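You operate a simulated robot arm through the tools that you are given. There is no shell and no other tool.

Carry out the task below with a simulated robot arm. There is one attempt and no reset: what you move stays moved.

JOB
Share out the small strainers on the draining board of the sink. At the end: the silver small strainer marked "T352" from the draining board of the sink is on top of the brown small carton on the draining board of the sink; the silver small strainer labelled "T270" from the draining board of the sink is in the sink drawer; whatever was shut is shut again. Leave all else as you found it, and nothing knocked over (what rides in a drawer may roll over).

It is judged by the outcome, as a careful person would: the job done as asked, and still so three seconds after it is handed in. It fails if anything else is knocked over, pushed out of place, dropped, spilled or broken.

ROBOT AND FRAMES
A 6-joint arm with a two-finger parallel gripper, fixed in place. Base frame: the origin is at the foot of the arm, x ahead of it, y to its left, z up; the work surface is at about z = 900. Units: mm, degrees, N and s.
With the tool pointing down near the work surface it reaches from about 240 to 660 mm from the base axis. Its first joint turns from -66.0 to 66.0 degrees. Payload 2.9 kg.
Tool frame: the origin (TCP) lies between the finger pads and is the grasp point; the fingertips stand 30 mm ahead of it; z points along the fingers, y is the line along which they close. Largest opening 110 mm; finger width 20, thickness 10; the body of the gripper, 48 by 112 mm, starts 55 mm behind the TCP.
Orientation is told as [roll, pitch, yaw] about the base's x, y, z axes, in that order, counted from this pose: with the fingers straight down and closing along the base's y, the tool's x points along the base's -x, its y along +y and its z along -z.

CONTROLS
- The arm moves only by the tool servo_tool. Its argument "motion" is a list of rows, each a list of 7 numbers: the shift along the base's x, y, z in units of 20 mm (1.0 is 20 mm), then the turn, a rotation vector about the base's x, y, z in units of 8 degrees (1.0 is 8 degrees), then the opening in per cent of the stroke, from 0 (shut) to 100 (fully open). In form: [[dx, dy, dz, ax, ay, az, claw], ...]. A call has 1 to 20 rows; each row shifts and turns the commanded pose from where the row before left it. A call with a number of a shift or a turn outside -1 to 1 is refused whole. Rows are played at 5 a second. More than 50 mm and 8.6 degrees between two rows, or a gripper value outside its range, and nothing of the call is played. A pose out of reach is approached as far as the arm can. The call stops where the force on the tool passes 40 N (or 10 N more than at its start, if that is more) or the arm is blocked; 0.2 s more then pass. Each finger travels about 108 mm/s and halts on what it meets, pressing with about 22 N; the grip force reading is that of the motor and also rises with nothing between the fingers. The clock runs only during rows and for 0.2 s after the last one: add rows that do not move to give the fingers time. The reply holds the time, the measured pose of the TCP, the force on the tool along the base axes, the opening and the grip force, in the units named above and with some noise, with the torque about the TCP (base axes, N m) and any sound that the robot's microphone picked up.
- Cameras (640 x 400 px; columns grow to the right, rows downward): "scene" is fixed at [61.8, 430.8, 1379.1]; the picture's right is [-0.70, -0.72, 0.00], its down [-0.42, 0.41, -0.81] and it looks along [0.58, -0.56, -0.59] (base axes); focal length 280 px, centre (320, 200). "wrist" rides on the gripper at [72, 17, -103] in the tool frame; the picture's right is [-0.23, 0.97, 0.00], its down [-0.76, -0.18, -0.62] and it looks along [-0.61, -0.14, 0.78] (tool axes); focal length 222 px, centre (320, 200). There is no depth. A picture from a camera that has moved, and an enlarged one, comes with that camera's place and axes in the base frame and with its lens. The place of the scene camera against the robot may be out by one fixed shift of up to 25 mm in any direction.
- snapshot(camera): a new picture of that camera. It takes no simulated time.
- inspect(camera, box): a new picture of the part [left, top, right, bottom] of that camera's present view, enlarged. It takes no simulated time.
- hand_in(): hands the job in; it is judged then, once.

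Places have to be worked out from the pictures, the camera data and where the tool is seen. Open the gripper and draw the arm clear of the work before you hand the job in, unless the task says otherwise.

The tools are called after "Call:" as name(argument=value, ...) on one line, values as JSON. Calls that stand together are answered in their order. servo_tool: Moves the arm, as the interface text tells. Its arguments: {"type":"object","properties":{"motion":{"type":"array"}},"required":["motion"]} The other tools are called the same way: snapshot (camera) takes a picture; inspect (camera, box) takes an enlarged picture of a part of a camera's view; hand_in () hands the job in.

At the start:

```text
clock: 0.0
eef_pos: [321.9, -174.5, 1198.5]
tool_rot: [0.0, 0.0, -0.1]
force: [0.1, -1.2, 0.4]
wrist_torque: [-0.02, -0.01, -0.01]
width: 109.9
grasp_force: 0.1
```

scene: 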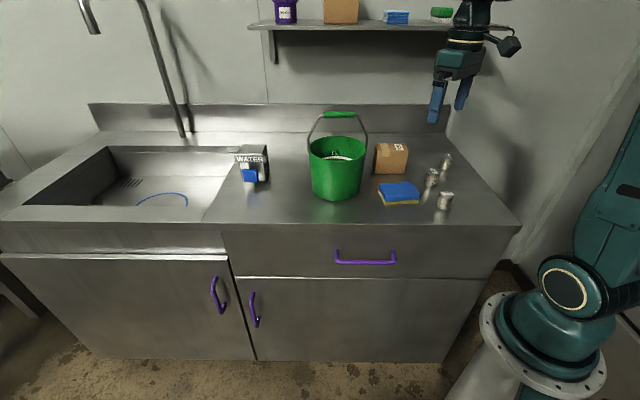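
wrist: 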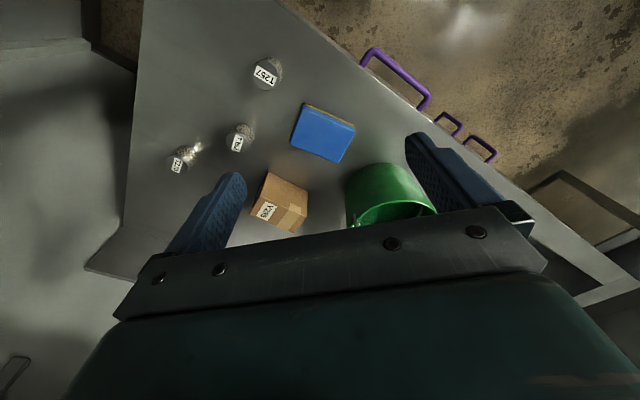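

The first pictures show three small strainers near the right edge of the board, plus the carton, sponge and bucket. I will enlarge the views to read the labels.

Call:
inspect(camera="scene", box=[360, 130, 480, 220])

Call:
inspect(camera="wrist", box=[150, 40, 330, 240])

Call:
inspect(camera="scene", box=[200, 0, 500, 220])

```text
4.44 times, centred on (420, 175) of scene
camera zoom: at [61.8, 430.8, 1379.1], right [-0.7, -0.72, 0.0], down [-0.42, 0.41, -0.81], along [0.58, -0.56, -0.59], focal length 1243 px, centre (-124, 311)
```

zoom: 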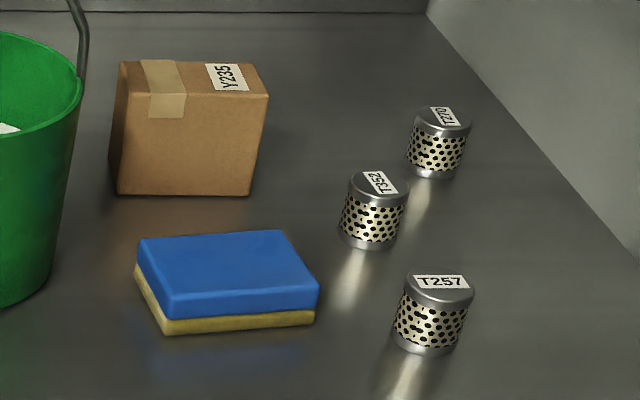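

```text
2.00 times, centred on (240, 140) of wrist
camera zoom: at [250.0, -159.1, 1300.6], right [0.23, 0.97, 0.0], down [0.76, -0.18, 0.62], along [0.61, -0.14, -0.78], focal length 444 px, centre (480, 320)
```

zoom: 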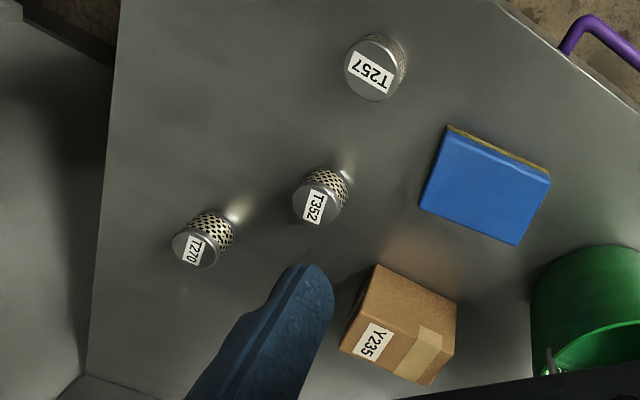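

```text
1.82 times, centred on (350, 110) of scene
camera zoom: at [61.8, 430.8, 1379.1], right [-0.7, -0.72, 0.0], down [-0.42, 0.41, -0.81], along [0.58, -0.56, -0.59], focal length 509 px, centre (266, 364)
```

zoom: 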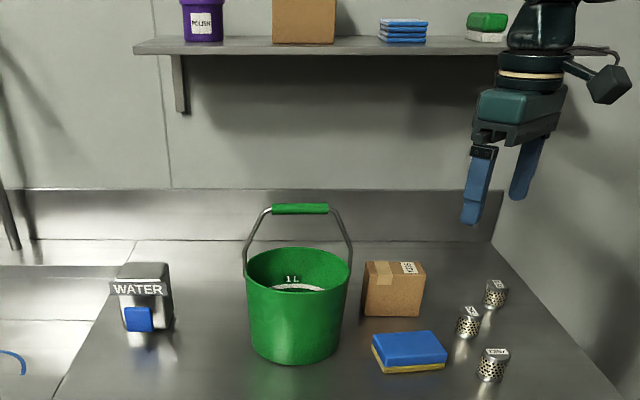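

T352 is the middle strainer, T270 the far one, and T257 stays put. From the wrist view I put T352 near (378,-331), T270 near (390,-461) and the carton near (503,-300). I will move above T352 and look again.

Call:
servo_tool(motion=[[0.35, -0.978, -0.61, 0, 0, 0, 100], [0.35, -0.978, -0.61, 0, 0, 0, 100], [0.35, -0.978, -0.61, 0, 0, 0, 100], [0.35, -0.978, -0.61, 0, 0, 0, 100], [0.35, -0.978, -0.61, 0, 0, 0, 100], [0.35, -0.978, -0.61, 0, 0, 0, 100], [0.35, -0.978, -0.61, 0, 0, 0, 100], [0.35, -0.978, -0.61, 0, 0, 0, 100], [0, 0, 0, 0, 0, 0, 64], [0, 0, 0, 0, 0, 0, 64]])

Call:
snapshot(camera="wrist")

Call:
snapshot(camera="scene")

```text
clock: 2.2
eef_pos: [376.2, -332.1, 1102.0]
tool_rot: [0.1, 0.0, 0.0]
force: [-0.1, 0.5, -1.0]
wrist_torque: [0.01, 0.0, 0.0]
width: 70.3
grasp_force: 0.0
```

```text
taken
camera wrist: at [304.8, -315.4, 1203.6], right [0.23, 0.97, 0.0], down [0.76, -0.18, 0.62], along [0.61, -0.14, -0.78], focal length 222 px, centre (320, 200)
```

wrist: 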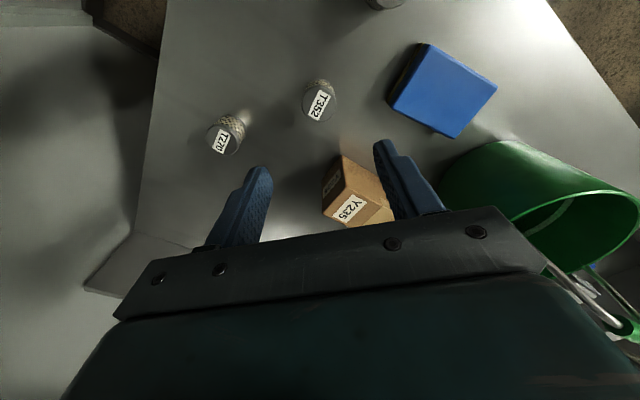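

```text
taken
```

scene: 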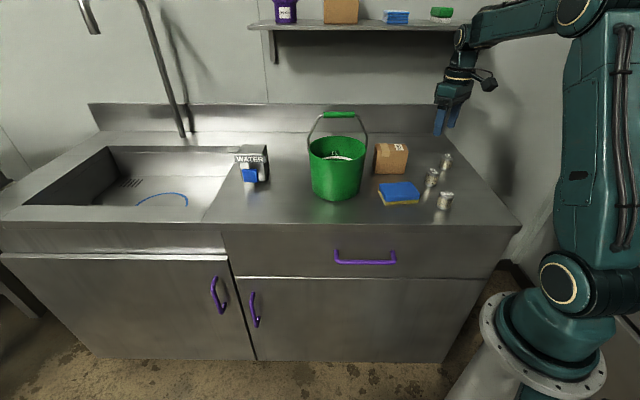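

Call:
inspect(camera="wrist", box=[180, 60, 420, 240])

```text
2.22 times, centred on (300, 150) of wrist
camera zoom: at [304.8, -315.4, 1203.6], right [0.23, 0.97, 0.0], down [0.76, -0.18, 0.62], along [0.61, -0.14, -0.78], focal length 494 px, centre (364, 311)
```

zoom: 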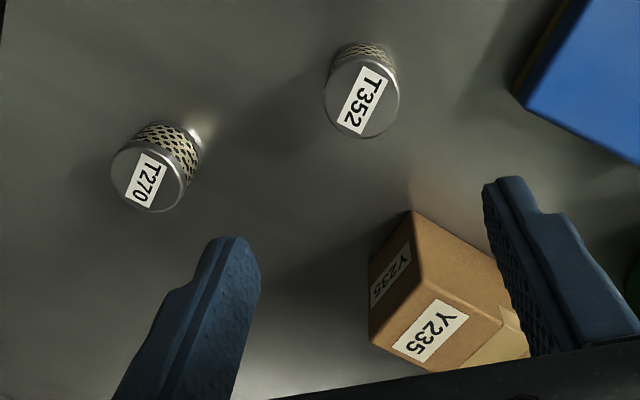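

Intersecting the two wrist views puts T352 at about (377,-332.5) with its top near z 937, right under the tool, and the carton top near z 984. I descend and grip T352.

Call:
servo_tool(motion=[[0.04, -0.02, -0.92, 0, 0, 0, 64], [0, 0, -0.92, 0, 0, 0, 64], [0, 0, -0.92, 0, 0, 0, 64], [0, 0, -0.92, 0, 0, 0, 64], [0, 0, -0.92, 0, 0, 0, 64], [0, 0, -0.92, 0, 0, 0, 64], [0, 0, -0.92, 0, 0, 0, 64], [0, 0, -0.92, 0, 0, 0, 64], [0, 0, -0.92, 0, 0, 0, 64], [0, 0, 0, 0, 0, 0, 64], [0, 0, 0, 0, 0, 0, 50]])

Call:
snapshot(camera="wrist")

Call:
inspect(camera="scene", box=[360, 100, 500, 220])

```text
clock: 4.6
eef_pos: [379.5, -333.6, 934.2]
tool_rot: [0.0, 0.1, 0.0]
force: [0.2, 0.2, 0.1]
wrist_torque: [0.0, 0.02, 0.01]
width: 55.2
grasp_force: 0.0
```

```text
taken
camera wrist: at [306.9, -316.5, 1037.1], right [0.23, 0.97, 0.0], down [0.76, -0.18, 0.62], along [0.61, -0.14, -0.78], focal length 222 px, centre (320, 200)
```

wrist: 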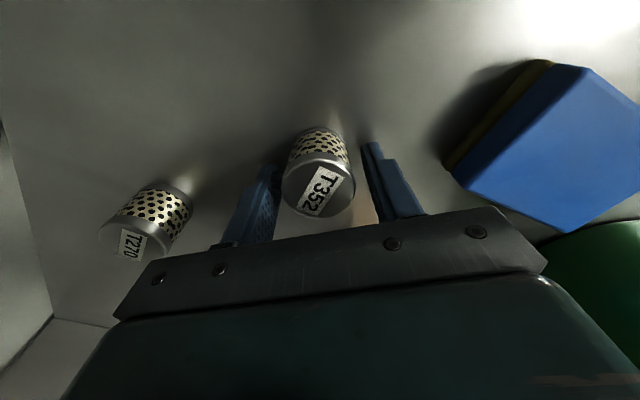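

```text
3.33 times, centred on (430, 160) of scene
camera zoom: at [61.9, 430.8, 1379.1], right [-0.7, -0.72, 0.0], down [-0.42, 0.41, -0.81], along [0.58, -0.56, -0.59], focal length 932 px, centre (-47, 333)
```

zoom: 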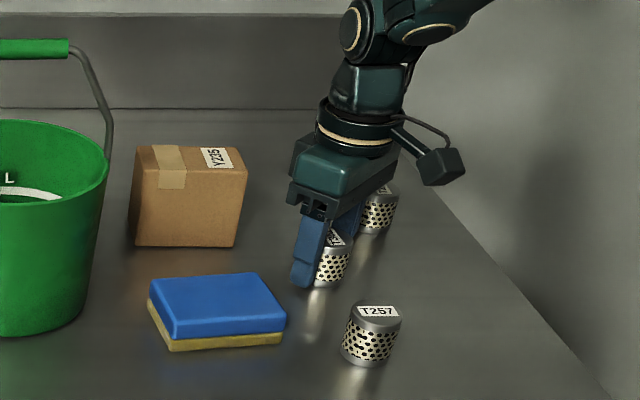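

T352 is centred between the fingers with T270 clear of the body. I close the gripper and wait for it to settle.

Call:
servo_tool(motion=[[0, 0, 0, 0, 0, 0, 40], [0, 0, 0, 0, 0, 0, 35], [0, 0, 0, 0, 0, 0, 20], [0, 0, 0, 0, 0, 0, 0], [0, 0, 0, 0, 0, 0, 0]])

```text
clock: 5.8
eef_pos: [378.7, -332.9, 935.2]
tool_rot: [0.0, 0.0, -0.1]
force: [-0.1, 0.2, -0.4]
wrist_torque: [0.03, 0.01, -0.01]
width: 38.4
grasp_force: 22.3
```

Gripped at 38.4 mm. I lift straight up, then shift sideways so that the carton is in clear view of the wrist camera.

Call:
servo_tool(motion=[[0, 0, 0.5, 0, 0, 0, 0], [0, 0, 1, 0, 0, 0, 0], [0, 0, 1, 0, 0, 0, 0], [0, 0, 1, 0, 0, 0, 0], [0, 0, 1, 0, 0, 0, 0], [0, 0, 1, 0, 0, 0, 0], [0, 0, 1, 0, 0, 0, 0], [0, 0, 1, 0, 0, 0, 0], [0, 0, 1, 0, 0, 0, 0], [0, 0, 1, 0, 0, 0, 0], [0, 0, 1, 0, 0, 0, 0], [0, 1, 0, 0, 0, 0, 0], [0, 1, 0, 0, 0, 0, 0], [0, 1, 0, 0, 0, 0, 0], [0, 1, 0, 0, 0, 0, 0], [0, 0.5, 0, 0, 0, 0, 0], [0, 0, 0, 0, 0, 0, 0]])

Call:
inspect(camera="wrist", box=[160, 80, 400, 240])

Call:
snapshot(camera="wrist")

```text
clock: 9.4
eef_pos: [379.0, -241.3, 1143.8]
tool_rot: [0.0, 0.0, 0.0]
force: [-0.3, -0.1, 0.6]
wrist_torque: [-0.02, 0.0, 0.01]
width: 0.2
grasp_force: 22.3
```

```text
2.50 times, centred on (280, 160) of wrist
camera zoom: at [306.3, -225.0, 1246.7], right [0.23, 0.97, 0.0], down [0.76, -0.18, 0.62], along [0.61, -0.14, -0.78], focal length 555 px, centre (420, 300)
```

zoom: 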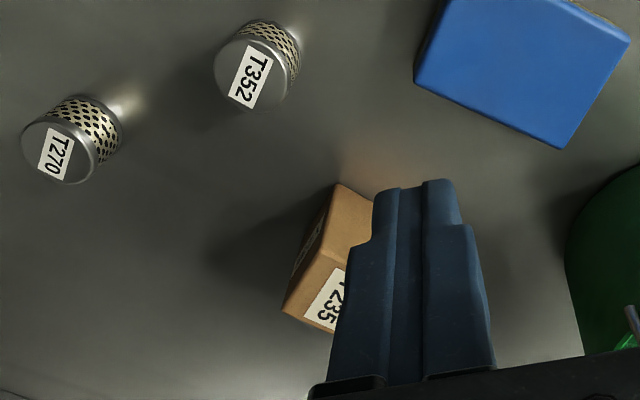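

```text
taken
camera wrist: at [306.3, -225.0, 1246.7], right [0.23, 0.97, 0.0], down [0.76, -0.18, 0.62], along [0.61, -0.14, -0.78], focal length 222 px, centre (320, 200)
```

wrist: 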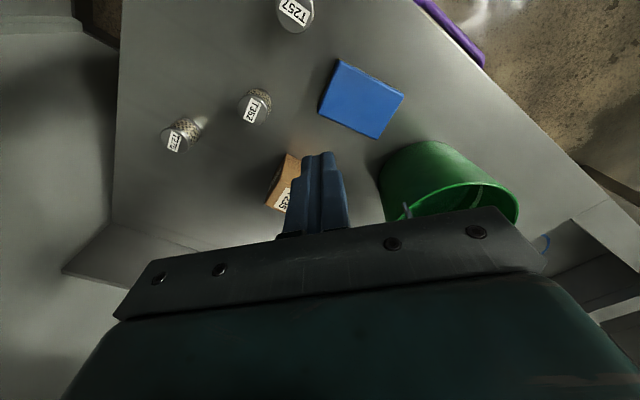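

The fingers closed to 0.2 mm, so the strainer slipped out. T352 is still standing near its old place. I will look closer before trying again.

Call:
inspect(camera="scene", box=[415, 140, 475, 215])

Call:
inspect(camera="wrist", box=[225, 70, 295, 140])

```text
5.33 times, centred on (445, 178) of scene
camera zoom: at [61.8, 430.8, 1379.1], right [-0.7, -0.72, 0.0], down [-0.42, 0.41, -0.81], along [0.58, -0.56, -0.59], focal length 1492 px, centre (-347, 320)
```

zoom: 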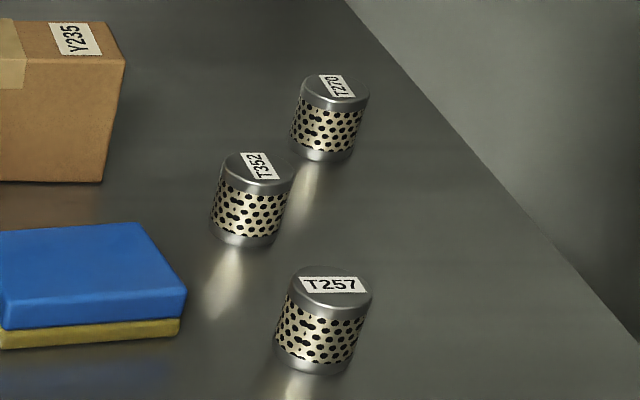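

```text
5.71 times, centred on (260, 105) of wrist
camera zoom: at [306.3, -225.0, 1246.7], right [0.23, 0.97, 0.0], down [0.76, -0.18, 0.62], along [0.61, -0.14, -0.78], focal length 1269 px, centre (663, 743)
```

zoom: 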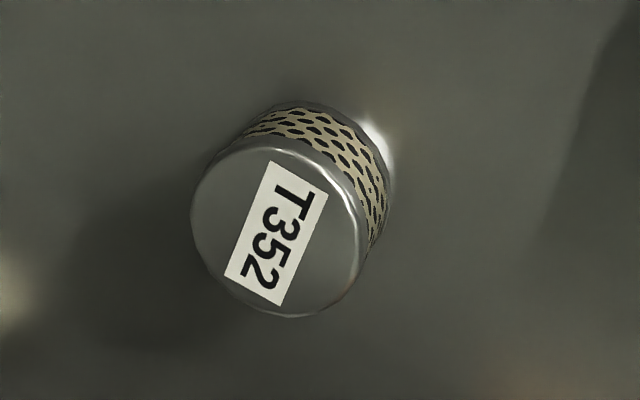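

T352 is standing undisturbed at about (377,-333), so the grip slid off its top. I return and grip a few millimetres lower.

Call:
servo_tool(motion=[[-0.05, -0.915, 0, 0, 0, 0, 60], [0, -0.915, 0, 0, 0, 0, 60], [0, -0.915, 0, 0, 0, 0, 60], [0, -0.915, 0, 0, 0, 0, 60], [0, -0.915, 0, 0, 0, 0, 60], [0, 0, -0.97, 0, 0, 0, 60], [0, 0, -0.97, 0, 0, 0, 60], [0, 0, -0.97, 0, 0, 0, 60], [0, 0, -0.97, 0, 0, 0, 60], [0, 0, -0.97, 0, 0, 0, 60], [0, 0, -0.97, 0, 0, 0, 60], [0, 0, -0.97, 0, 0, 0, 60], [0, 0, -0.97, 0, 0, 0, 60], [0, 0, -0.97, 0, 0, 0, 60], [0, 0, -0.97, 0, 0, 0, 60], [0, 0, -0.95, 0, 0, 0, 60], [0, 0, 0, 0, 0, 0, 45]])

Call:
inspect(camera="wrist", box=[200, 100, 440, 250])

Call:
inspect(camera="scene", box=[405, 130, 465, 205])

```text
clock: 13.0
eef_pos: [378.0, -333.1, 931.5]
tool_rot: [0.0, 0.0, 0.0]
force: [0.8, -0.3, 0.2]
wrist_torque: [0.02, 0.02, 0.02]
width: 49.4
grasp_force: 0.1
```

```text
2.67 times, centred on (320, 175) of wrist
camera zoom: at [306.4, -317.4, 1034.2], right [0.23, 0.97, 0.0], down [0.76, -0.18, 0.62], along [0.61, -0.14, -0.78], focal length 592 px, centre (320, 267)
```

zoom: 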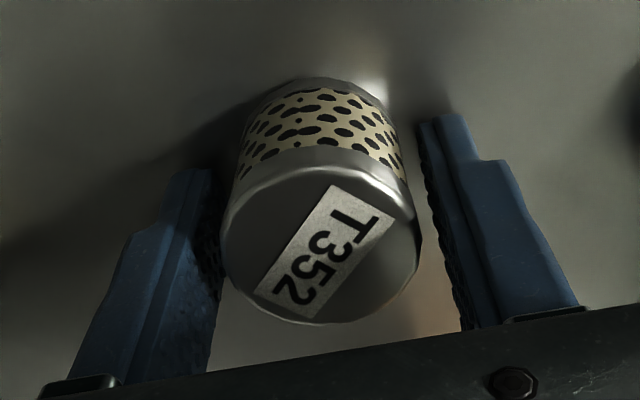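

```text
5.33 times, centred on (435, 168) of scene
camera zoom: at [61.9, 430.8, 1379.1], right [-0.7, -0.72, 0.0], down [-0.42, 0.41, -0.81], along [0.58, -0.56, -0.59], focal length 1492 px, centre (-293, 373)
```

zoom: 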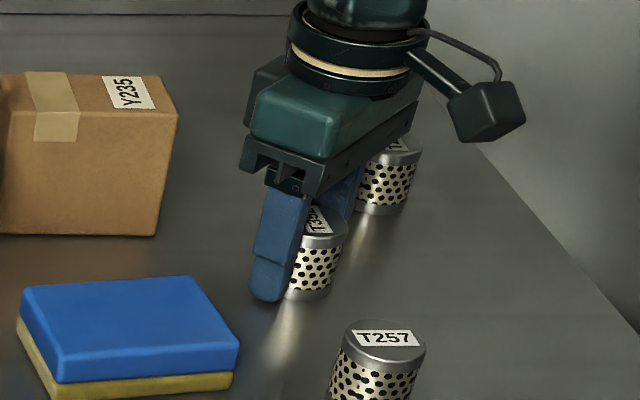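

The strainer is centred in the grip at the lower height. I close firmly, then lift only a few millimetres slowly to test the hold.

Call:
servo_tool(motion=[[0, 0, 0, 0, 0, 0, 36], [0, 0, 0, 0, 0, 0, 30], [0, 0, 0, 0, 0, 0, 15], [0, 0, 0, 0, 0, 0, 0], [0, 0, 0, 0, 0, 0, 0], [0, 0, 0, 0, 0, 0, 0], [0, 0, 0.1, 0, 0, 0, 0], [0, 0, 0.15, 0, 0, 0, 0], [0, 0, 0.15, 0, 0, 0, 0]])

Call:
inspect(camera="wrist", box=[200, 100, 440, 250])

Call:
inspect(camera="scene", box=[405, 130, 465, 205])

```text
clock: 15.0
eef_pos: [378.5, -335.1, 941.6]
tool_rot: [0.0, 0.0, 0.0]
force: [-0.5, 0.2, -1.8]
wrist_torque: [0.02, -0.02, -0.01]
width: 38.2
grasp_force: 22.1
```

```text
2.67 times, centred on (320, 175) of wrist
camera zoom: at [306.1, -317.7, 1042.7], right [0.23, 0.97, 0.0], down [0.76, -0.18, 0.62], along [0.61, -0.14, -0.78], focal length 592 px, centre (320, 267)
```

zoom: 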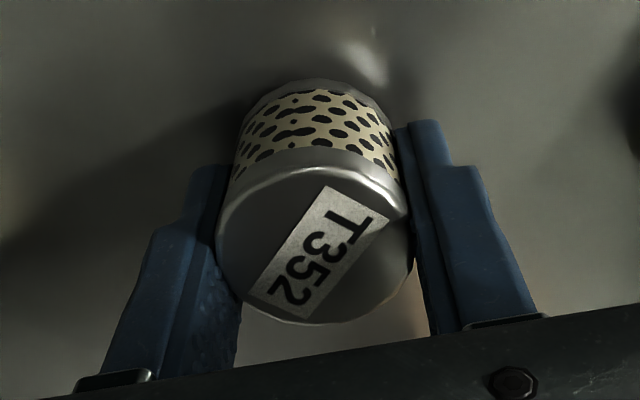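

```text
5.33 times, centred on (435, 168) of scene
camera zoom: at [61.9, 430.8, 1379.1], right [-0.7, -0.72, 0.0], down [-0.42, 0.41, -0.81], along [0.58, -0.56, -0.59], focal length 1492 px, centre (-293, 373)
```

zoom: 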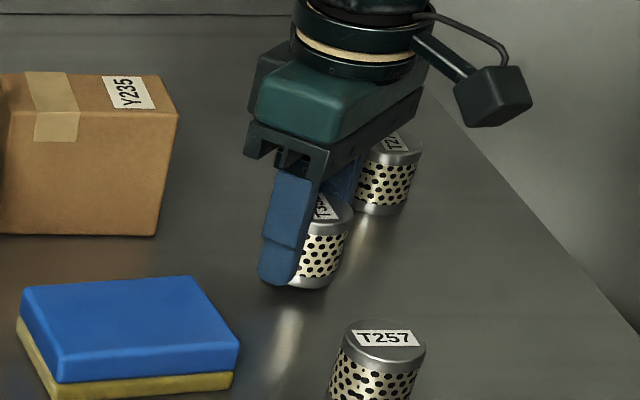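

T352 is off the board this time, with its weight on the tool and the width steady at 38.2 mm. I keep lifting gently and check the width again.

Call:
servo_tool(motion=[[0, 0, 0.25, 0, 0, 0, 0], [0, 0, 0.3, 0, 0, 0, 0], [0, 0, 0.3, 0, 0, 0, 0], [0, 0, 0.25, 0, 0, 0, 0]])

Call:
inspect(camera="wrist", box=[200, 100, 440, 250])

```text
clock: 16.0
eef_pos: [377.7, -332.3, 962.4]
tool_rot: [0.0, 0.0, 0.1]
force: [0.0, 0.5, -0.2]
wrist_torque: [0.01, 0.0, -0.01]
width: 38.3
grasp_force: 21.8
```

```text
2.67 times, centred on (320, 175) of wrist
camera zoom: at [305.6, -317.2, 1064.6], right [0.23, 0.97, 0.0], down [0.76, -0.18, 0.62], along [0.61, -0.14, -0.78], focal length 592 px, centre (320, 267)
```

zoom: 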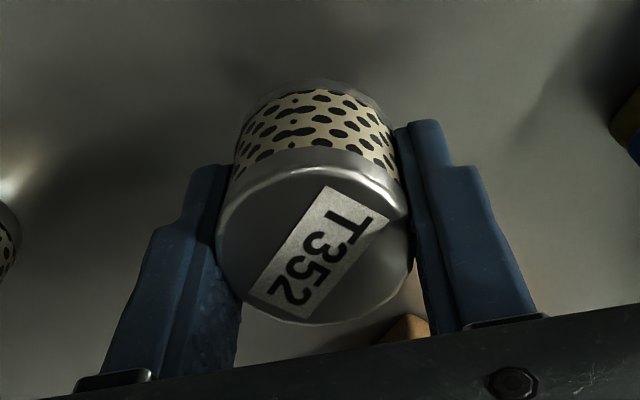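

T352 is held with no creep. I lift moderately and shift to +y, so that the carton comes into view beside the gripper.

Call:
servo_tool(motion=[[0, 0, 0.4, 0, 0, 0, 0], [0, 0, 0.6, 0, 0, 0, 0], [0, 0, 0.6, 0, 0, 0, 0], [0, 0, 0.6, 0, 0, 0, 0], [0, 0, 0.6, 0, 0, 0, 0], [0, 0, 0.6, 0, 0, 0, 0], [0, 0, 0.6, 0, 0, 0, 0], [0, 0, 0.6, 0, 0, 0, 0], [0, 0, 0.6, 0, 0, 0, 0], [0, 0, 0.6, 0, 0, 0, 0], [0, 0, 0.6, 0, 0, 0, 0], [0, 0, 0.6, 0, 0, 0, 0], [0, 0, 0.4, 0, 0, 0, 0], [0, 0, 0, 0, 0, 0, 0]])

Call:
servo_tool(motion=[[0, 0.4, 0, 0, 0, 0, 0], [0, 0.7, 0, 0, 0, 0, 0], [0, 0.8, 0, 0, 0, 0, 0], [0, 0.8, 0, 0, 0, 0, 0], [0, 0.8, 0, 0, 0, 0, 0], [0, 0.8, 0, 0, 0, 0, 0], [0, 0.8, 0, 0, 0, 0, 0], [0, 0.8, 0, 0, 0, 0, 0], [0, 0.8, 0, 0, 0, 0, 0], [0, 0.8, 0, 0, 0, 0, 0], [0, 0.8, 0, 0, 0, 0, 0], [0, 0.7, 0, 0, 0, 0, 0], [0, 0.5, 0, 0, 0, 0, 0], [0, 0, 0, 0, 0, 0, 0]])

Call:
snapshot(camera="wrist")

Call:
snapshot(camera="scene")

```text
clock: 19.0
eef_pos: [377.6, -333.2, 1111.4]
tool_rot: [0.0, 0.0, -0.1]
force: [0.5, 0.7, 0.0]
wrist_torque: [-0.02, 0.02, -0.01]
width: 38.5
grasp_force: 22.0
```

```text
clock: 22.0
eef_pos: [378.6, -143.1, 1109.4]
tool_rot: [0.1, 0.0, 0.0]
force: [0.2, 0.1, -0.8]
wrist_torque: [0.03, 0.02, 0.02]
width: 38.0
grasp_force: 22.2
```

```text
taken
camera wrist: at [306.6, -127.1, 1212.1], right [0.23, 0.97, 0.0], down [0.76, -0.18, 0.62], along [0.61, -0.14, -0.78], focal length 222 px, centre (320, 200)
```

wrist: 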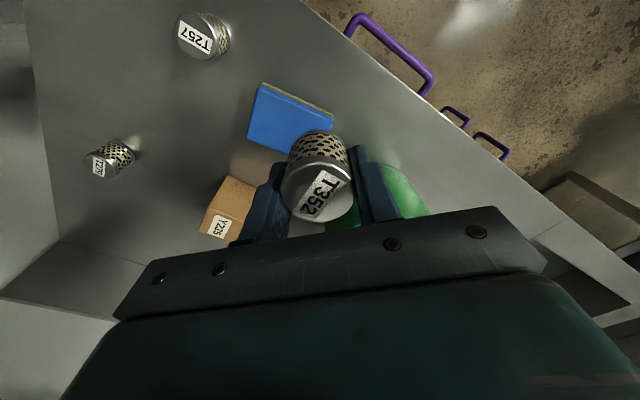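

```text
taken
```

scene: 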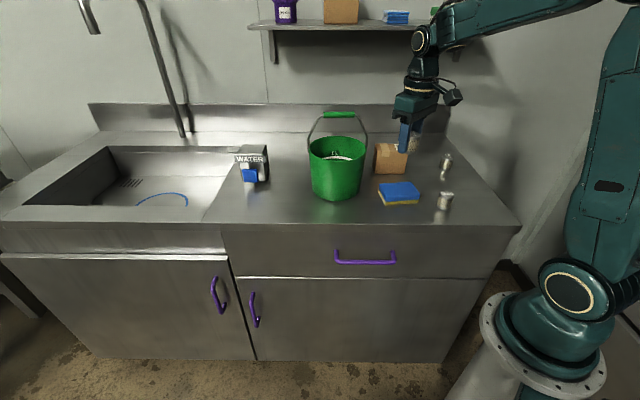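

Call:
servo_tool(motion=[[0.5, 0.3, 0, 0, 0, 0, 0], [0.7, 0.5, 0, 0, 0, 0, 0], [0.7, 0.5, 0, 0, 0, 0, 0], [0.5, 0.3, 0, 0, 0, 0, 0], [0, 0, 0, 0, 0, 0, 0]])

Call:
inspect(camera="wrist", box=[160, 100, 320, 240])

```text
clock: 23.2
eef_pos: [424.9, -112.7, 1110.5]
tool_rot: [-0.1, -0.1, 0.0]
force: [-0.3, -0.2, -0.9]
wrist_torque: [0.01, -0.01, 0.02]
width: 38.1
grasp_force: 21.6
```

```text
2.86 times, centred on (240, 170) of wrist
camera zoom: at [353.5, -96.0, 1212.8], right [0.23, 0.97, 0.0], down [0.76, -0.18, 0.62], along [0.61, -0.14, -0.78], focal length 635 px, centre (549, 286)
```

zoom: 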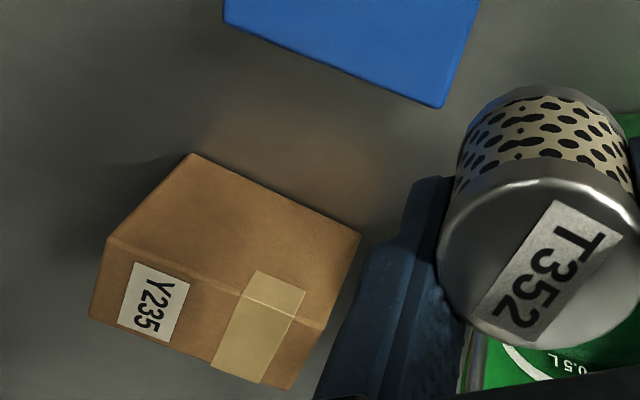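

The whole carton is visible now: its top corners average to about (518,-304.5) with the top near z 982, about 96 by 53 mm. I carry T352 above that centre.

Call:
servo_tool(motion=[[0.2, -0.4, 0, 0, 0, 0, 0], [0.35, -0.72, 0, 0, 0, 0, 0], [0.39, -0.81, 0, 0, 0, 0, 0], [0.39, -0.81, 0, 0, 0, 0, 0], [0.39, -0.81, 0, 0, 0, 0, 0], [0.39, -0.81, 0, 0, 0, 0, 0], [0.39, -0.81, 0, 0, 0, 0, 0], [0.39, -0.81, 0, 0, 0, 0, 0], [0.39, -0.81, 0, 0, 0, 0, 0], [0.39, -0.81, 0, 0, 0, 0, 0], [0.39, -0.81, 0, 0, 0, 0, 0], [0.35, -0.72, 0, 0, 0, 0, 0], [0.27, -0.525, 0, 0, 0, 0, 0], [0, 0, 0, 0, 0, 0, 0]])

Call:
snapshot(camera="wrist")

Call:
inspect(camera="scene", box=[320, 60, 480, 180])

```text
clock: 26.2
eef_pos: [520.5, -305.8, 1110.5]
tool_rot: [0.0, 0.0, 0.0]
force: [-0.2, 0.0, -0.8]
wrist_torque: [-0.04, 0.02, 0.01]
width: 38.2
grasp_force: 22.0
```

```text
taken
camera wrist: at [448.1, -289.3, 1212.6], right [0.23, 0.97, 0.0], down [0.76, -0.18, 0.62], along [0.61, -0.14, -0.78], focal length 222 px, centre (320, 200)
```

wrist: 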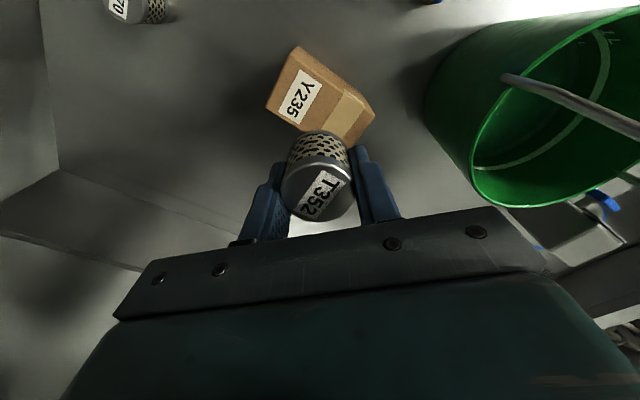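

```text
3.33 times, centred on (400, 120) of scene
camera zoom: at [61.9, 430.8, 1379.1], right [-0.7, -0.72, 0.0], down [-0.42, 0.41, -0.81], along [0.58, -0.56, -0.59], focal length 932 px, centre (53, 467)
```

zoom: 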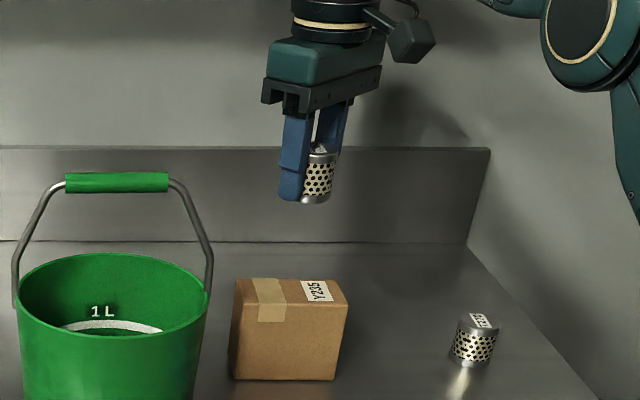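

Call:
inspect(camera="wrist", box=[250, 30, 400, 150])

```text
3.33 times, centred on (325, 90) of wrist
camera zoom: at [448.1, -289.3, 1212.6], right [0.23, 0.97, 0.0], down [0.76, -0.18, 0.62], along [0.61, -0.14, -0.78], focal length 740 px, centre (303, 567)
```

zoom: 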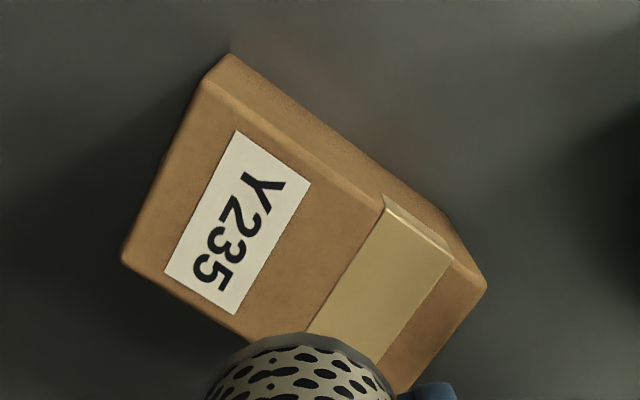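

The refined carton centre is (516.5,-303), within 1–2 mm of the present aim. I lower T352 to just above the carton top.

Call:
servo_tool(motion=[[-0.04, 0.05, -0.3, 0, 0, 0, 0], [0, 0, -0.5, 0, 0, 0, 0], [0, 0, -0.5, 0, 0, 0, 0], [0, 0, -0.5, 0, 0, 0, 0], [0, 0, -0.5, 0, 0, 0, 0], [0, 0, -0.5, 0, 0, 0, 0], [0, 0, -0.5, 0, 0, 0, 0], [0, 0, -0.5, 0, 0, 0, 0], [0, 0, -0.4, 0, 0, 0, 0], [0, 0, -0.2, 0, 0, 0, 0], [0, 0, 0, 0, 0, 0, 0], [0, 0, 0, 0, 0, 0, 0]])

Call:
inspect(camera="scene", box=[360, 90, 440, 180])

Call:
inspect(camera="wrist", box=[200, 60, 440, 240])

```text
clock: 28.8
eef_pos: [520.3, -304.4, 1021.5]
tool_rot: [0.0, 0.0, 0.0]
force: [-1.0, -0.1, -0.4]
wrist_torque: [-0.03, -0.04, 0.0]
width: 38.1
grasp_force: 22.0
```

```text
4.44 times, centred on (400, 135) of scene
camera zoom: at [61.9, 430.8, 1379.1], right [-0.7, -0.72, 0.0], down [-0.42, 0.41, -0.81], along [0.58, -0.56, -0.59], focal length 1243 px, centre (-36, 489)
```

zoom: 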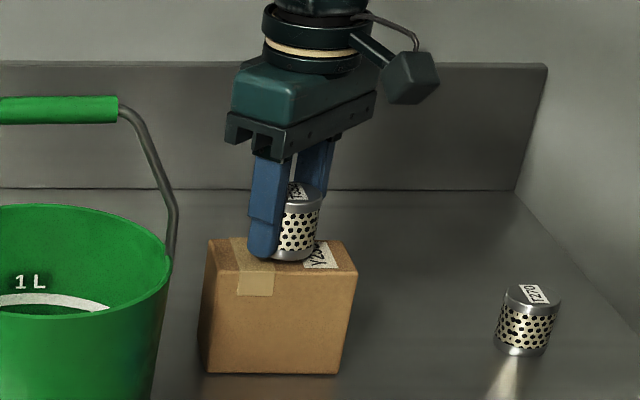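

```text
2.22 times, centred on (320, 150) of wrist
camera zoom: at [446.6, -288.0, 1124.0], right [0.23, 0.97, 0.0], down [0.76, -0.18, 0.62], along [0.61, -0.14, -0.78], focal length 494 px, centre (320, 311)
```

zoom: 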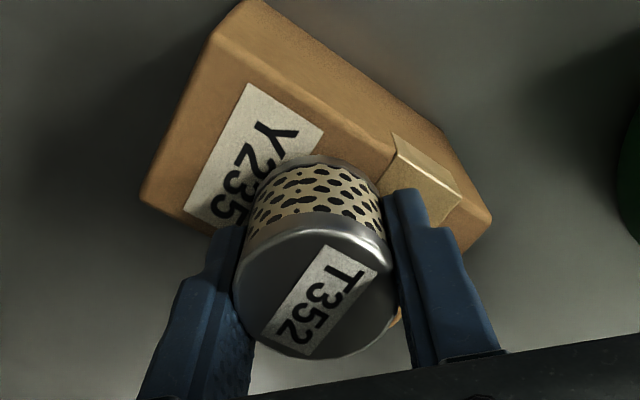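

The strainer hovers a few millimetres over the carton, centred on the top. I ease it down and watch the vertical force.

Call:
servo_tool(motion=[[0, 0, -0.1, 0, 0, 0, 0], [0, 0, -0.1, 0, 0, 0, 0], [0, 0, 0, 0, 0, 0, 0]])

Call:
servo_tool(motion=[[0, 0, -0.06, 0, 0, 0, 0], [0, 0, 0, 0, 0, 0, 0]])

Call:
servo_tool(motion=[[0, 0, -0.06, 0, 0, 0, 0], [0, 0, 0, 0, 0, 0, 0]])

Call:
inspect(camera="scene", box=[370, 110, 430, 180])

```text
clock: 29.6
eef_pos: [517.5, -304.1, 1018.2]
tool_rot: [0.0, 0.1, 0.0]
force: [0.1, 0.6, 0.1]
wrist_torque: [-0.02, 0.0, 0.0]
width: 38.2
grasp_force: 21.8
```

```text
clock: 30.2
eef_pos: [518.9, -304.0, 1017.4]
tool_rot: [0.0, 0.0, 0.0]
force: [-0.2, -0.8, 0.7]
wrist_torque: [-0.02, 0.01, 0.0]
width: 38.2
grasp_force: 22.4
```

```text
clock: 30.8
eef_pos: [518.7, -303.3, 1016.1]
tool_rot: [-0.1, -0.1, 0.0]
force: [-1.1, -2.8, 9.6]
wrist_torque: [-0.08, 0.14, 0.08]
width: 38.4
grasp_force: 22.5
```

```text
5.71 times, centred on (400, 145) of scene
camera zoom: at [61.7, 430.8, 1379.1], right [-0.7, -0.72, 0.0], down [-0.42, 0.41, -0.81], along [0.58, -0.56, -0.59], focal length 1599 px, centre (-137, 514)
```

zoom: 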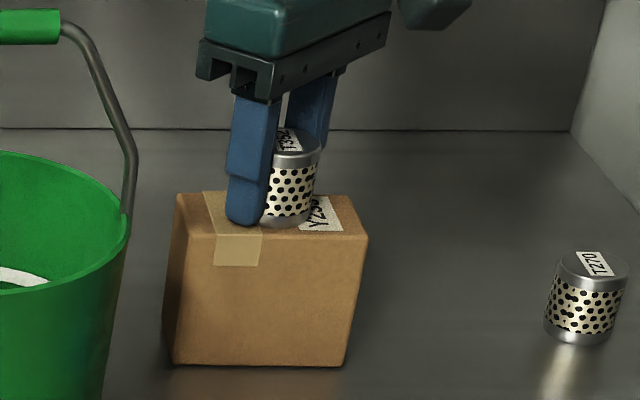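

Contact is made: 9.6 N upward. I back off a hair to relieve the push, open the gripper and rise straight up.

Call:
servo_tool(motion=[[0, 0, 0.03, 0, 0, 0, 0], [0, 0, 0, 0, 0, 0, 36], [0, 0, 0, 0, 0, 0, 42], [0, 0, 0, 0, 0, 0, 50], [0, 0, 0, 0, 0, 0, 60], [0, 0, 0.3, 0, 0, 0, 60], [0, 0, 0.5, 0, 0, 0, 60], [0, 0, 0.8, 0, 0, 0, 60], [0, 0, 1, 0, 0, 0, 60], [0, 0, 1, 0, 0, 0, 60], [0, 0, 1, 0, 0, 0, 60], [0, 0, 1, 0, 0, 0, 60]])

Call:
inspect(camera="scene", box=[370, 90, 430, 180])

Call:
snapshot(camera="wrist")

```text
clock: 33.4
eef_pos: [520.0, -304.0, 1128.8]
tool_rot: [0.1, -0.1, 0.0]
force: [0.4, 0.2, 0.7]
wrist_torque: [0.03, -0.02, 0.01]
width: 66.1
grasp_force: 0.1
```

```text
4.44 times, centred on (400, 135) of scene
camera zoom: at [61.8, 430.8, 1379.1], right [-0.7, -0.72, 0.0], down [-0.42, 0.41, -0.81], along [0.58, -0.56, -0.59], focal length 1243 px, centre (-36, 489)
```

zoom: 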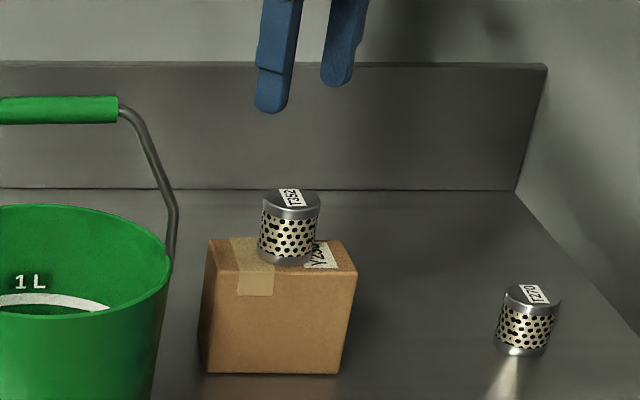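

```text
taken
camera wrist: at [448.3, -288.1, 1230.7], right [0.23, 0.97, 0.0], down [0.76, -0.18, 0.62], along [0.61, -0.14, -0.78], focal length 222 px, centre (320, 200)
```

wrist: 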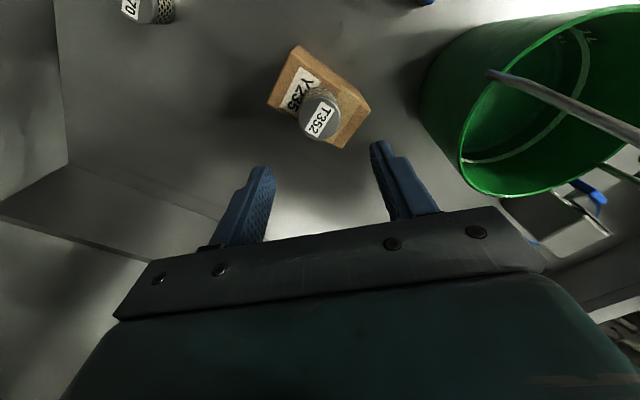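

T352 stands on the carton. Next is the drawer: I swing back towards the base at height, clear of the bucket, to view the purple drawer handle.

Call:
servo_tool(motion=[[-0.808, 0.947, 0, 0, 0, 0, 60], [-0.808, 0.947, 0, 0, 0, 0, 60], [-0.808, 0.947, 0, 0, 0, 0, 60], [-0.808, 0.947, 0, 0, 0, 0, 60], [-0.808, 0.947, 0, 0, 0, 0, 60], [-0.808, 0.947, 0, 0, 0, 0, 60], [-0.808, 0.947, 0, 0, 0, 0, 60], [-0.808, 0.947, 0, 0, 0, 0, 60], [-0.808, 0.947, -0.49, 0, 0, 0, 60], [-0.808, 0.947, -0.49, 0, 0, 0, 60], [-0.808, 0.947, -0.49, 0, 0, 0, 60], [-0.808, 0.947, -0.49, 0, 0, 0, 60], [-0.808, 0.947, -0.49, 0, 0, 0, 60], [-0.808, 0.947, -0.49, 0, 0, 0, 60], [-0.808, 0.947, -0.49, 0, 0, 0, 60], [-0.808, 0.947, -0.49, 0, 0, 0, 60], [0, 0, 0, 0, 0, 0, 60]])

Call:
snapshot(camera="wrist")

Call:
snapshot(camera="scene")

```text
clock: 37.0
eef_pos: [260.5, 0.0, 1050.0]
tool_rot: [0.0, 0.0, 0.0]
force: [0.1, -0.9, 0.6]
wrist_torque: [-0.01, -0.01, 0.0]
width: 66.0
grasp_force: 0.1
```

```text
taken
camera wrist: at [188.1, 15.1, 1152.6], right [0.23, 0.97, 0.0], down [0.76, -0.18, 0.62], along [0.61, -0.14, -0.78], focal length 222 px, centre (320, 200)
```

wrist: 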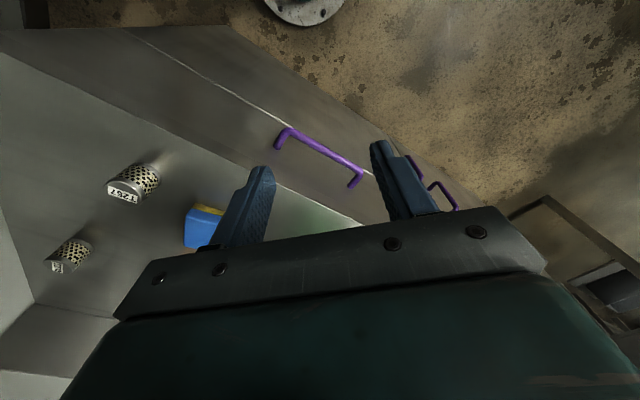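

```text
taken
```

scene: 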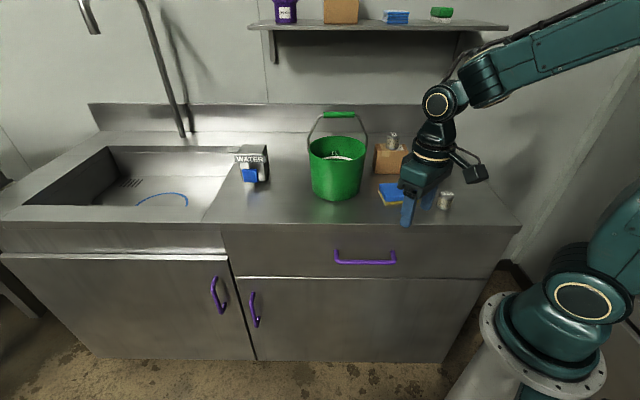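

Call:
inspect(camera="wrist", box=[220, 80, 400, 230])

Call:
inspect(camera="scene", box=[310, 210, 430, 290])

```text
2.67 times, centred on (310, 155) of wrist
camera zoom: at [188.1, 15.1, 1152.6], right [0.23, 0.97, 0.0], down [0.76, -0.18, 0.62], along [0.61, -0.14, -0.78], focal length 592 px, centre (347, 320)
```

zoom: 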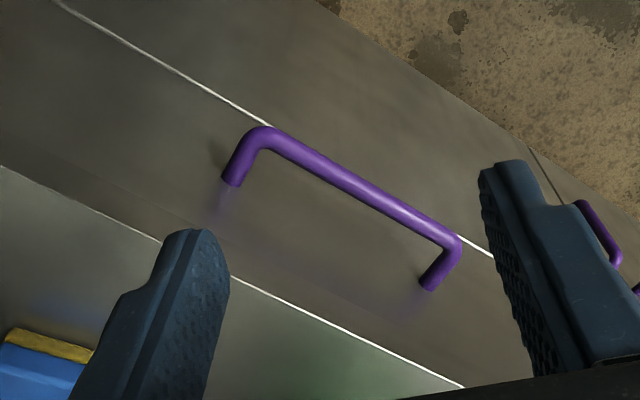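

```text
5.00 times, centred on (370, 250) of scene
camera zoom: at [61.8, 430.8, 1379.1], right [-0.7, -0.72, 0.0], down [-0.42, 0.41, -0.81], along [0.58, -0.56, -0.59], focal length 1399 px, centre (70, -50)
```

zoom: 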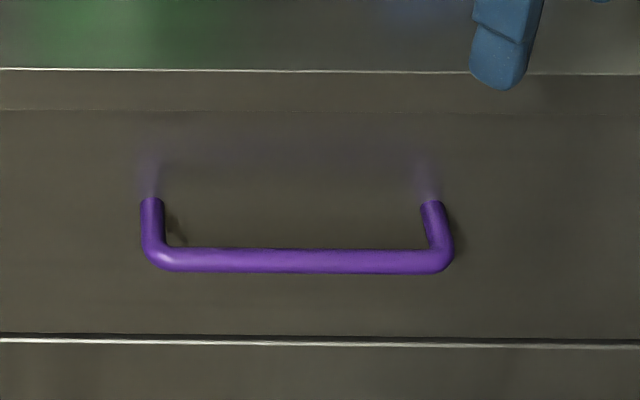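

The cabinet front runs at 45° in the base frame, with its edge 301 mm from the base axis. The handle bar is about 37 mm proud of it at z≈809, centred near (361,-12). I turn the tool 45° and tilt it 30° towards the drawer, at a stand-off above the bar.

Call:
servo_tool(motion=[[0.267, 0.179, 0, 0, 0, 0.9375, 40], [0.267, 0.179, 0, 0, 0, 0.9375, 40], [0.267, 0.179, 0, 0, 0, 0.9375, 40], [0.267, 0.179, 0, 0, 0, 0.9375, 40], [0.267, 0.179, 0, 0, 0, 0.9375, 40], [0.267, 0.179, 0, 0, 0, 0.9375, 40], [0.267, 0.179, -0.4, -0.663, -0.663, 0, 40], [0.267, 0.179, -0.4, -0.663, -0.663, 0, 40], [0.267, 0.179, -0.4, -0.663, -0.663, 0, 40], [0.267, 0.179, -0.4, -0.663, -0.663, 0, 40], [0, 0, -0.9, 0, 0, 0, 40], [0, 0, -0.9, 0, 0, 0, 40], [0, 0, -0.9, 0, 0, 0, 40], [0, 0, -0.9, 0, 0, 0, 40], [0, 0, -0.8, 0, 0, 0, 40], [0, 0, -0.8, 0, 0, 0, 40], [0, 0, 0, 0, 0, 0, 40]])

Call:
snapshot(camera="wrist")

Call:
snapshot(camera="scene")

```text
clock: 40.6
eef_pos: [311.5, 34.5, 913.9]
tool_rot: [-30.0, 0.1, 45.1]
force: [-0.6, -0.7, 0.3]
wrist_torque: [0.03, -0.02, 0.02]
width: 44.0
grasp_force: 0.1
```

```text
taken
camera wrist: at [213.8, 28.6, 993.6], right [-0.44, 0.76, -0.49], down [0.43, 0.65, 0.63], along [0.79, 0.07, -0.61], focal length 222 px, centre (320, 200)
```

wrist: 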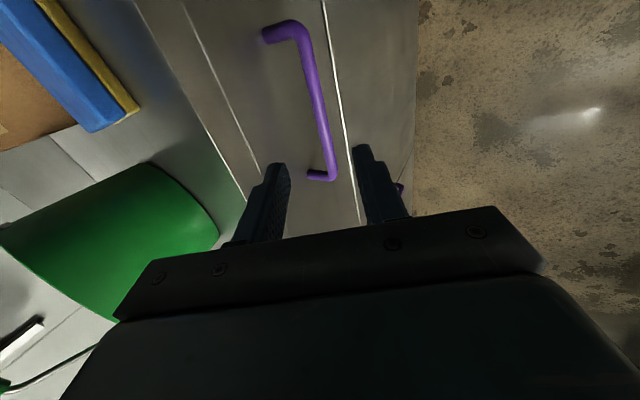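

```text
taken
```

scene: 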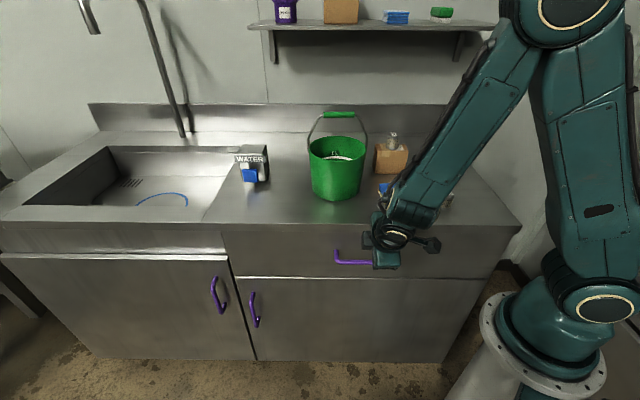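

Call:
inspect(camera="wrist", box=[200, 0, 420, 220])

```text
1.82 times, centred on (310, 110) of wrist
camera zoom: at [213.8, 28.6, 993.6], right [-0.44, 0.76, -0.49], down [0.43, 0.65, 0.63], along [0.79, 0.07, -0.61], focal length 404 px, centre (338, 364)
```

zoom: 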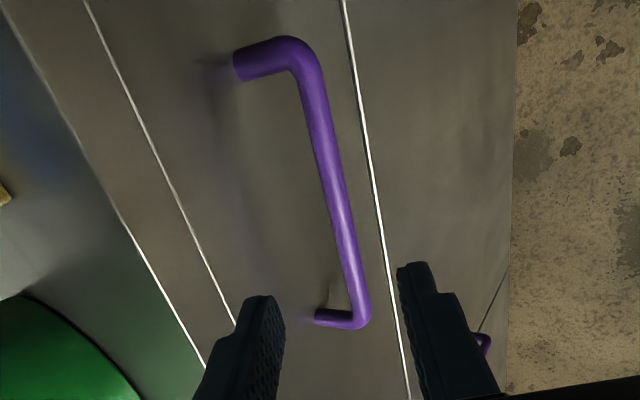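

Combining three views puts the bar more precisely about 271 mm from the base axis at z≈788. I go two thirds of the way in along the tilted axis and check again.

Call:
servo_tool(motion=[[0.1815, -0.1815, -0.4835, 0, 0, 0, 40], [0.1815, -0.1815, -0.4835, 0, 0, 0, 40], [0.1815, -0.1815, -0.4835, 0, 0, 0, 40], [0.1815, -0.1815, -0.4835, 0, 0, 0, 40], [0.1815, -0.1815, -0.4835, 0, 0, 0, 40], [0.1815, -0.1815, -0.4835, 0, 0, 0, 40], [0.1815, -0.1815, -0.4835, 0, 0, 0, 40], [0.1815, -0.1815, -0.4835, 0, 0, 0, 40], [0, 0, 0, 0, 0, 0, 40]])

Call:
inspect(camera="wrist", box=[200, 0, 440, 240])

Call:
inspect(camera="scene", box=[310, 200, 430, 290])

```text
clock: 42.6
eef_pos: [341.9, 5.0, 836.1]
tool_rot: [-30.0, -0.1, 45.0]
force: [-1.7, -0.3, -0.5]
wrist_torque: [0.0, -0.01, -0.01]
width: 44.0
grasp_force: 0.0
```

```text
1.67 times, centred on (320, 120) of wrist
camera zoom: at [243.7, 0.1, 916.0], right [-0.44, 0.76, -0.49], down [0.43, 0.65, 0.63], along [0.79, 0.07, -0.61], focal length 370 px, centre (320, 333)
```

zoom: 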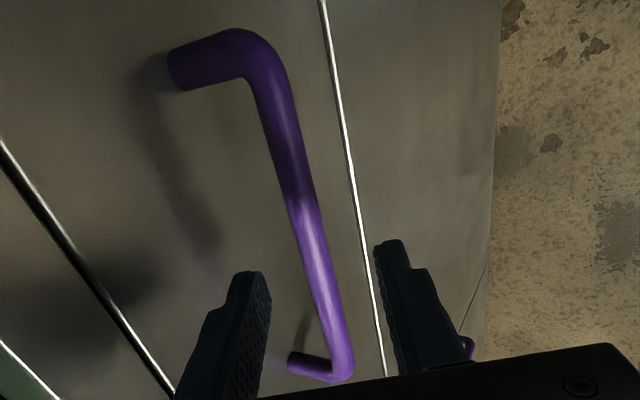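

```text
4.44 times, centred on (370, 245) of scene
camera zoom: at [61.9, 430.8, 1379.1], right [-0.7, -0.72, 0.0], down [-0.42, 0.41, -0.81], along [0.58, -0.56, -0.59], focal length 1243 px, centre (98, 0)
```

zoom: 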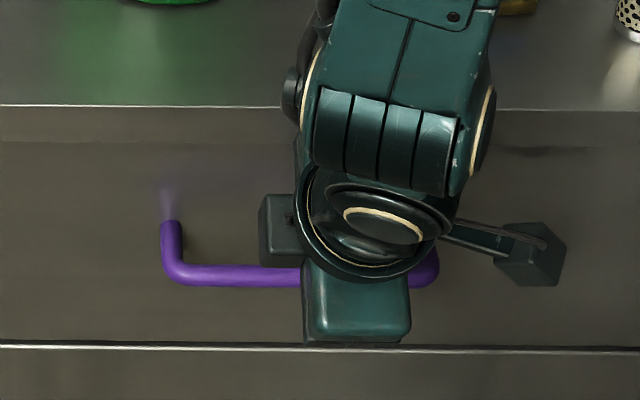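

The bar is confirmed, offset towards the inner finger as planned. I slide in the rest of the way, narrow the fingers, centre on the bar and close.

Call:
servo_tool(motion=[[0.1815, -0.1815, -0.47, 0, 0, 0, 40], [0.1815, -0.1815, -0.47, 0, 0, 0, 40], [0.1815, -0.1815, -0.47, 0, 0, 0, 40], [0.1815, -0.1815, -0.47, 0, 0, 0, 40], [0, 0, 0, 0, 0, 0, 40]])

Call:
inspect(camera="wrist", box=[200, 0, 440, 240])

```text
clock: 43.8
eef_pos: [356.5, -9.5, 798.8]
tool_rot: [-30.0, 0.0, 45.0]
force: [0.6, -0.4, -0.5]
wrist_torque: [0.0, 0.02, -0.01]
width: 43.9
grasp_force: 0.1
```

```text
1.67 times, centred on (320, 120) of wrist
camera zoom: at [258.5, -14.3, 878.3], right [-0.44, 0.76, -0.49], down [0.43, 0.65, 0.63], along [0.79, 0.07, -0.61], focal length 370 px, centre (320, 333)
```

zoom: 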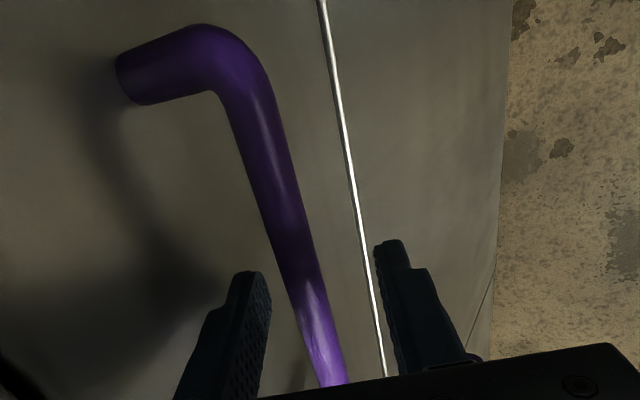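

The bar lies between the fingers, nearer the inner one. I narrow, centre and close gradually.

Call:
servo_tool(motion=[[0, 0, 0, 0, 0, 0, 33], [0, 0, 0, 0, 0, 0, 28], [0.12, -0.12, 0.1, 0, 0, 0, 26], [0.07, -0.07, 0.05, 0, 0, 0, 24], [0, 0, 0, 0, 0, 0, 18], [0, 0, 0, 0, 0, 0, 10], [0, 0, 0, 0, 0, 0, 0], [0, 0, 0, 0, 0, 0, 0]])

Call:
inspect(camera="wrist", box=[200, 0, 440, 240])

```text
clock: 45.6
eef_pos: [359.6, -12.6, 800.0]
tool_rot: [-29.8, -0.1, 45.0]
force: [-3.9, 7.9, -10.2]
wrist_torque: [0.2, 0.0, 0.53]
width: 13.7
grasp_force: 44.9
```

```text
1.67 times, centred on (320, 120) of wrist
camera zoom: at [261.9, -17.8, 880.8], right [-0.44, 0.76, -0.48], down [0.43, 0.65, 0.63], along [0.79, 0.07, -0.61], focal length 370 px, centre (320, 333)
```

zoom: 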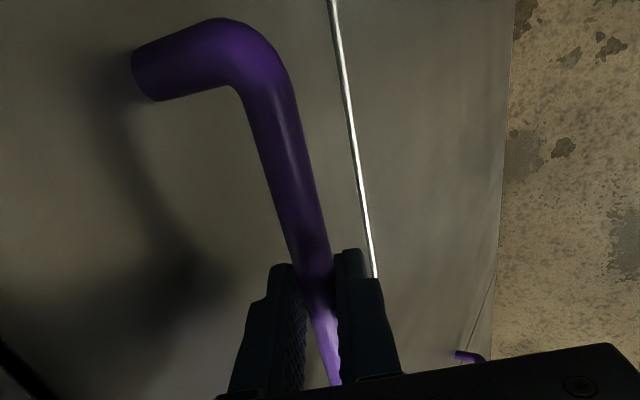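

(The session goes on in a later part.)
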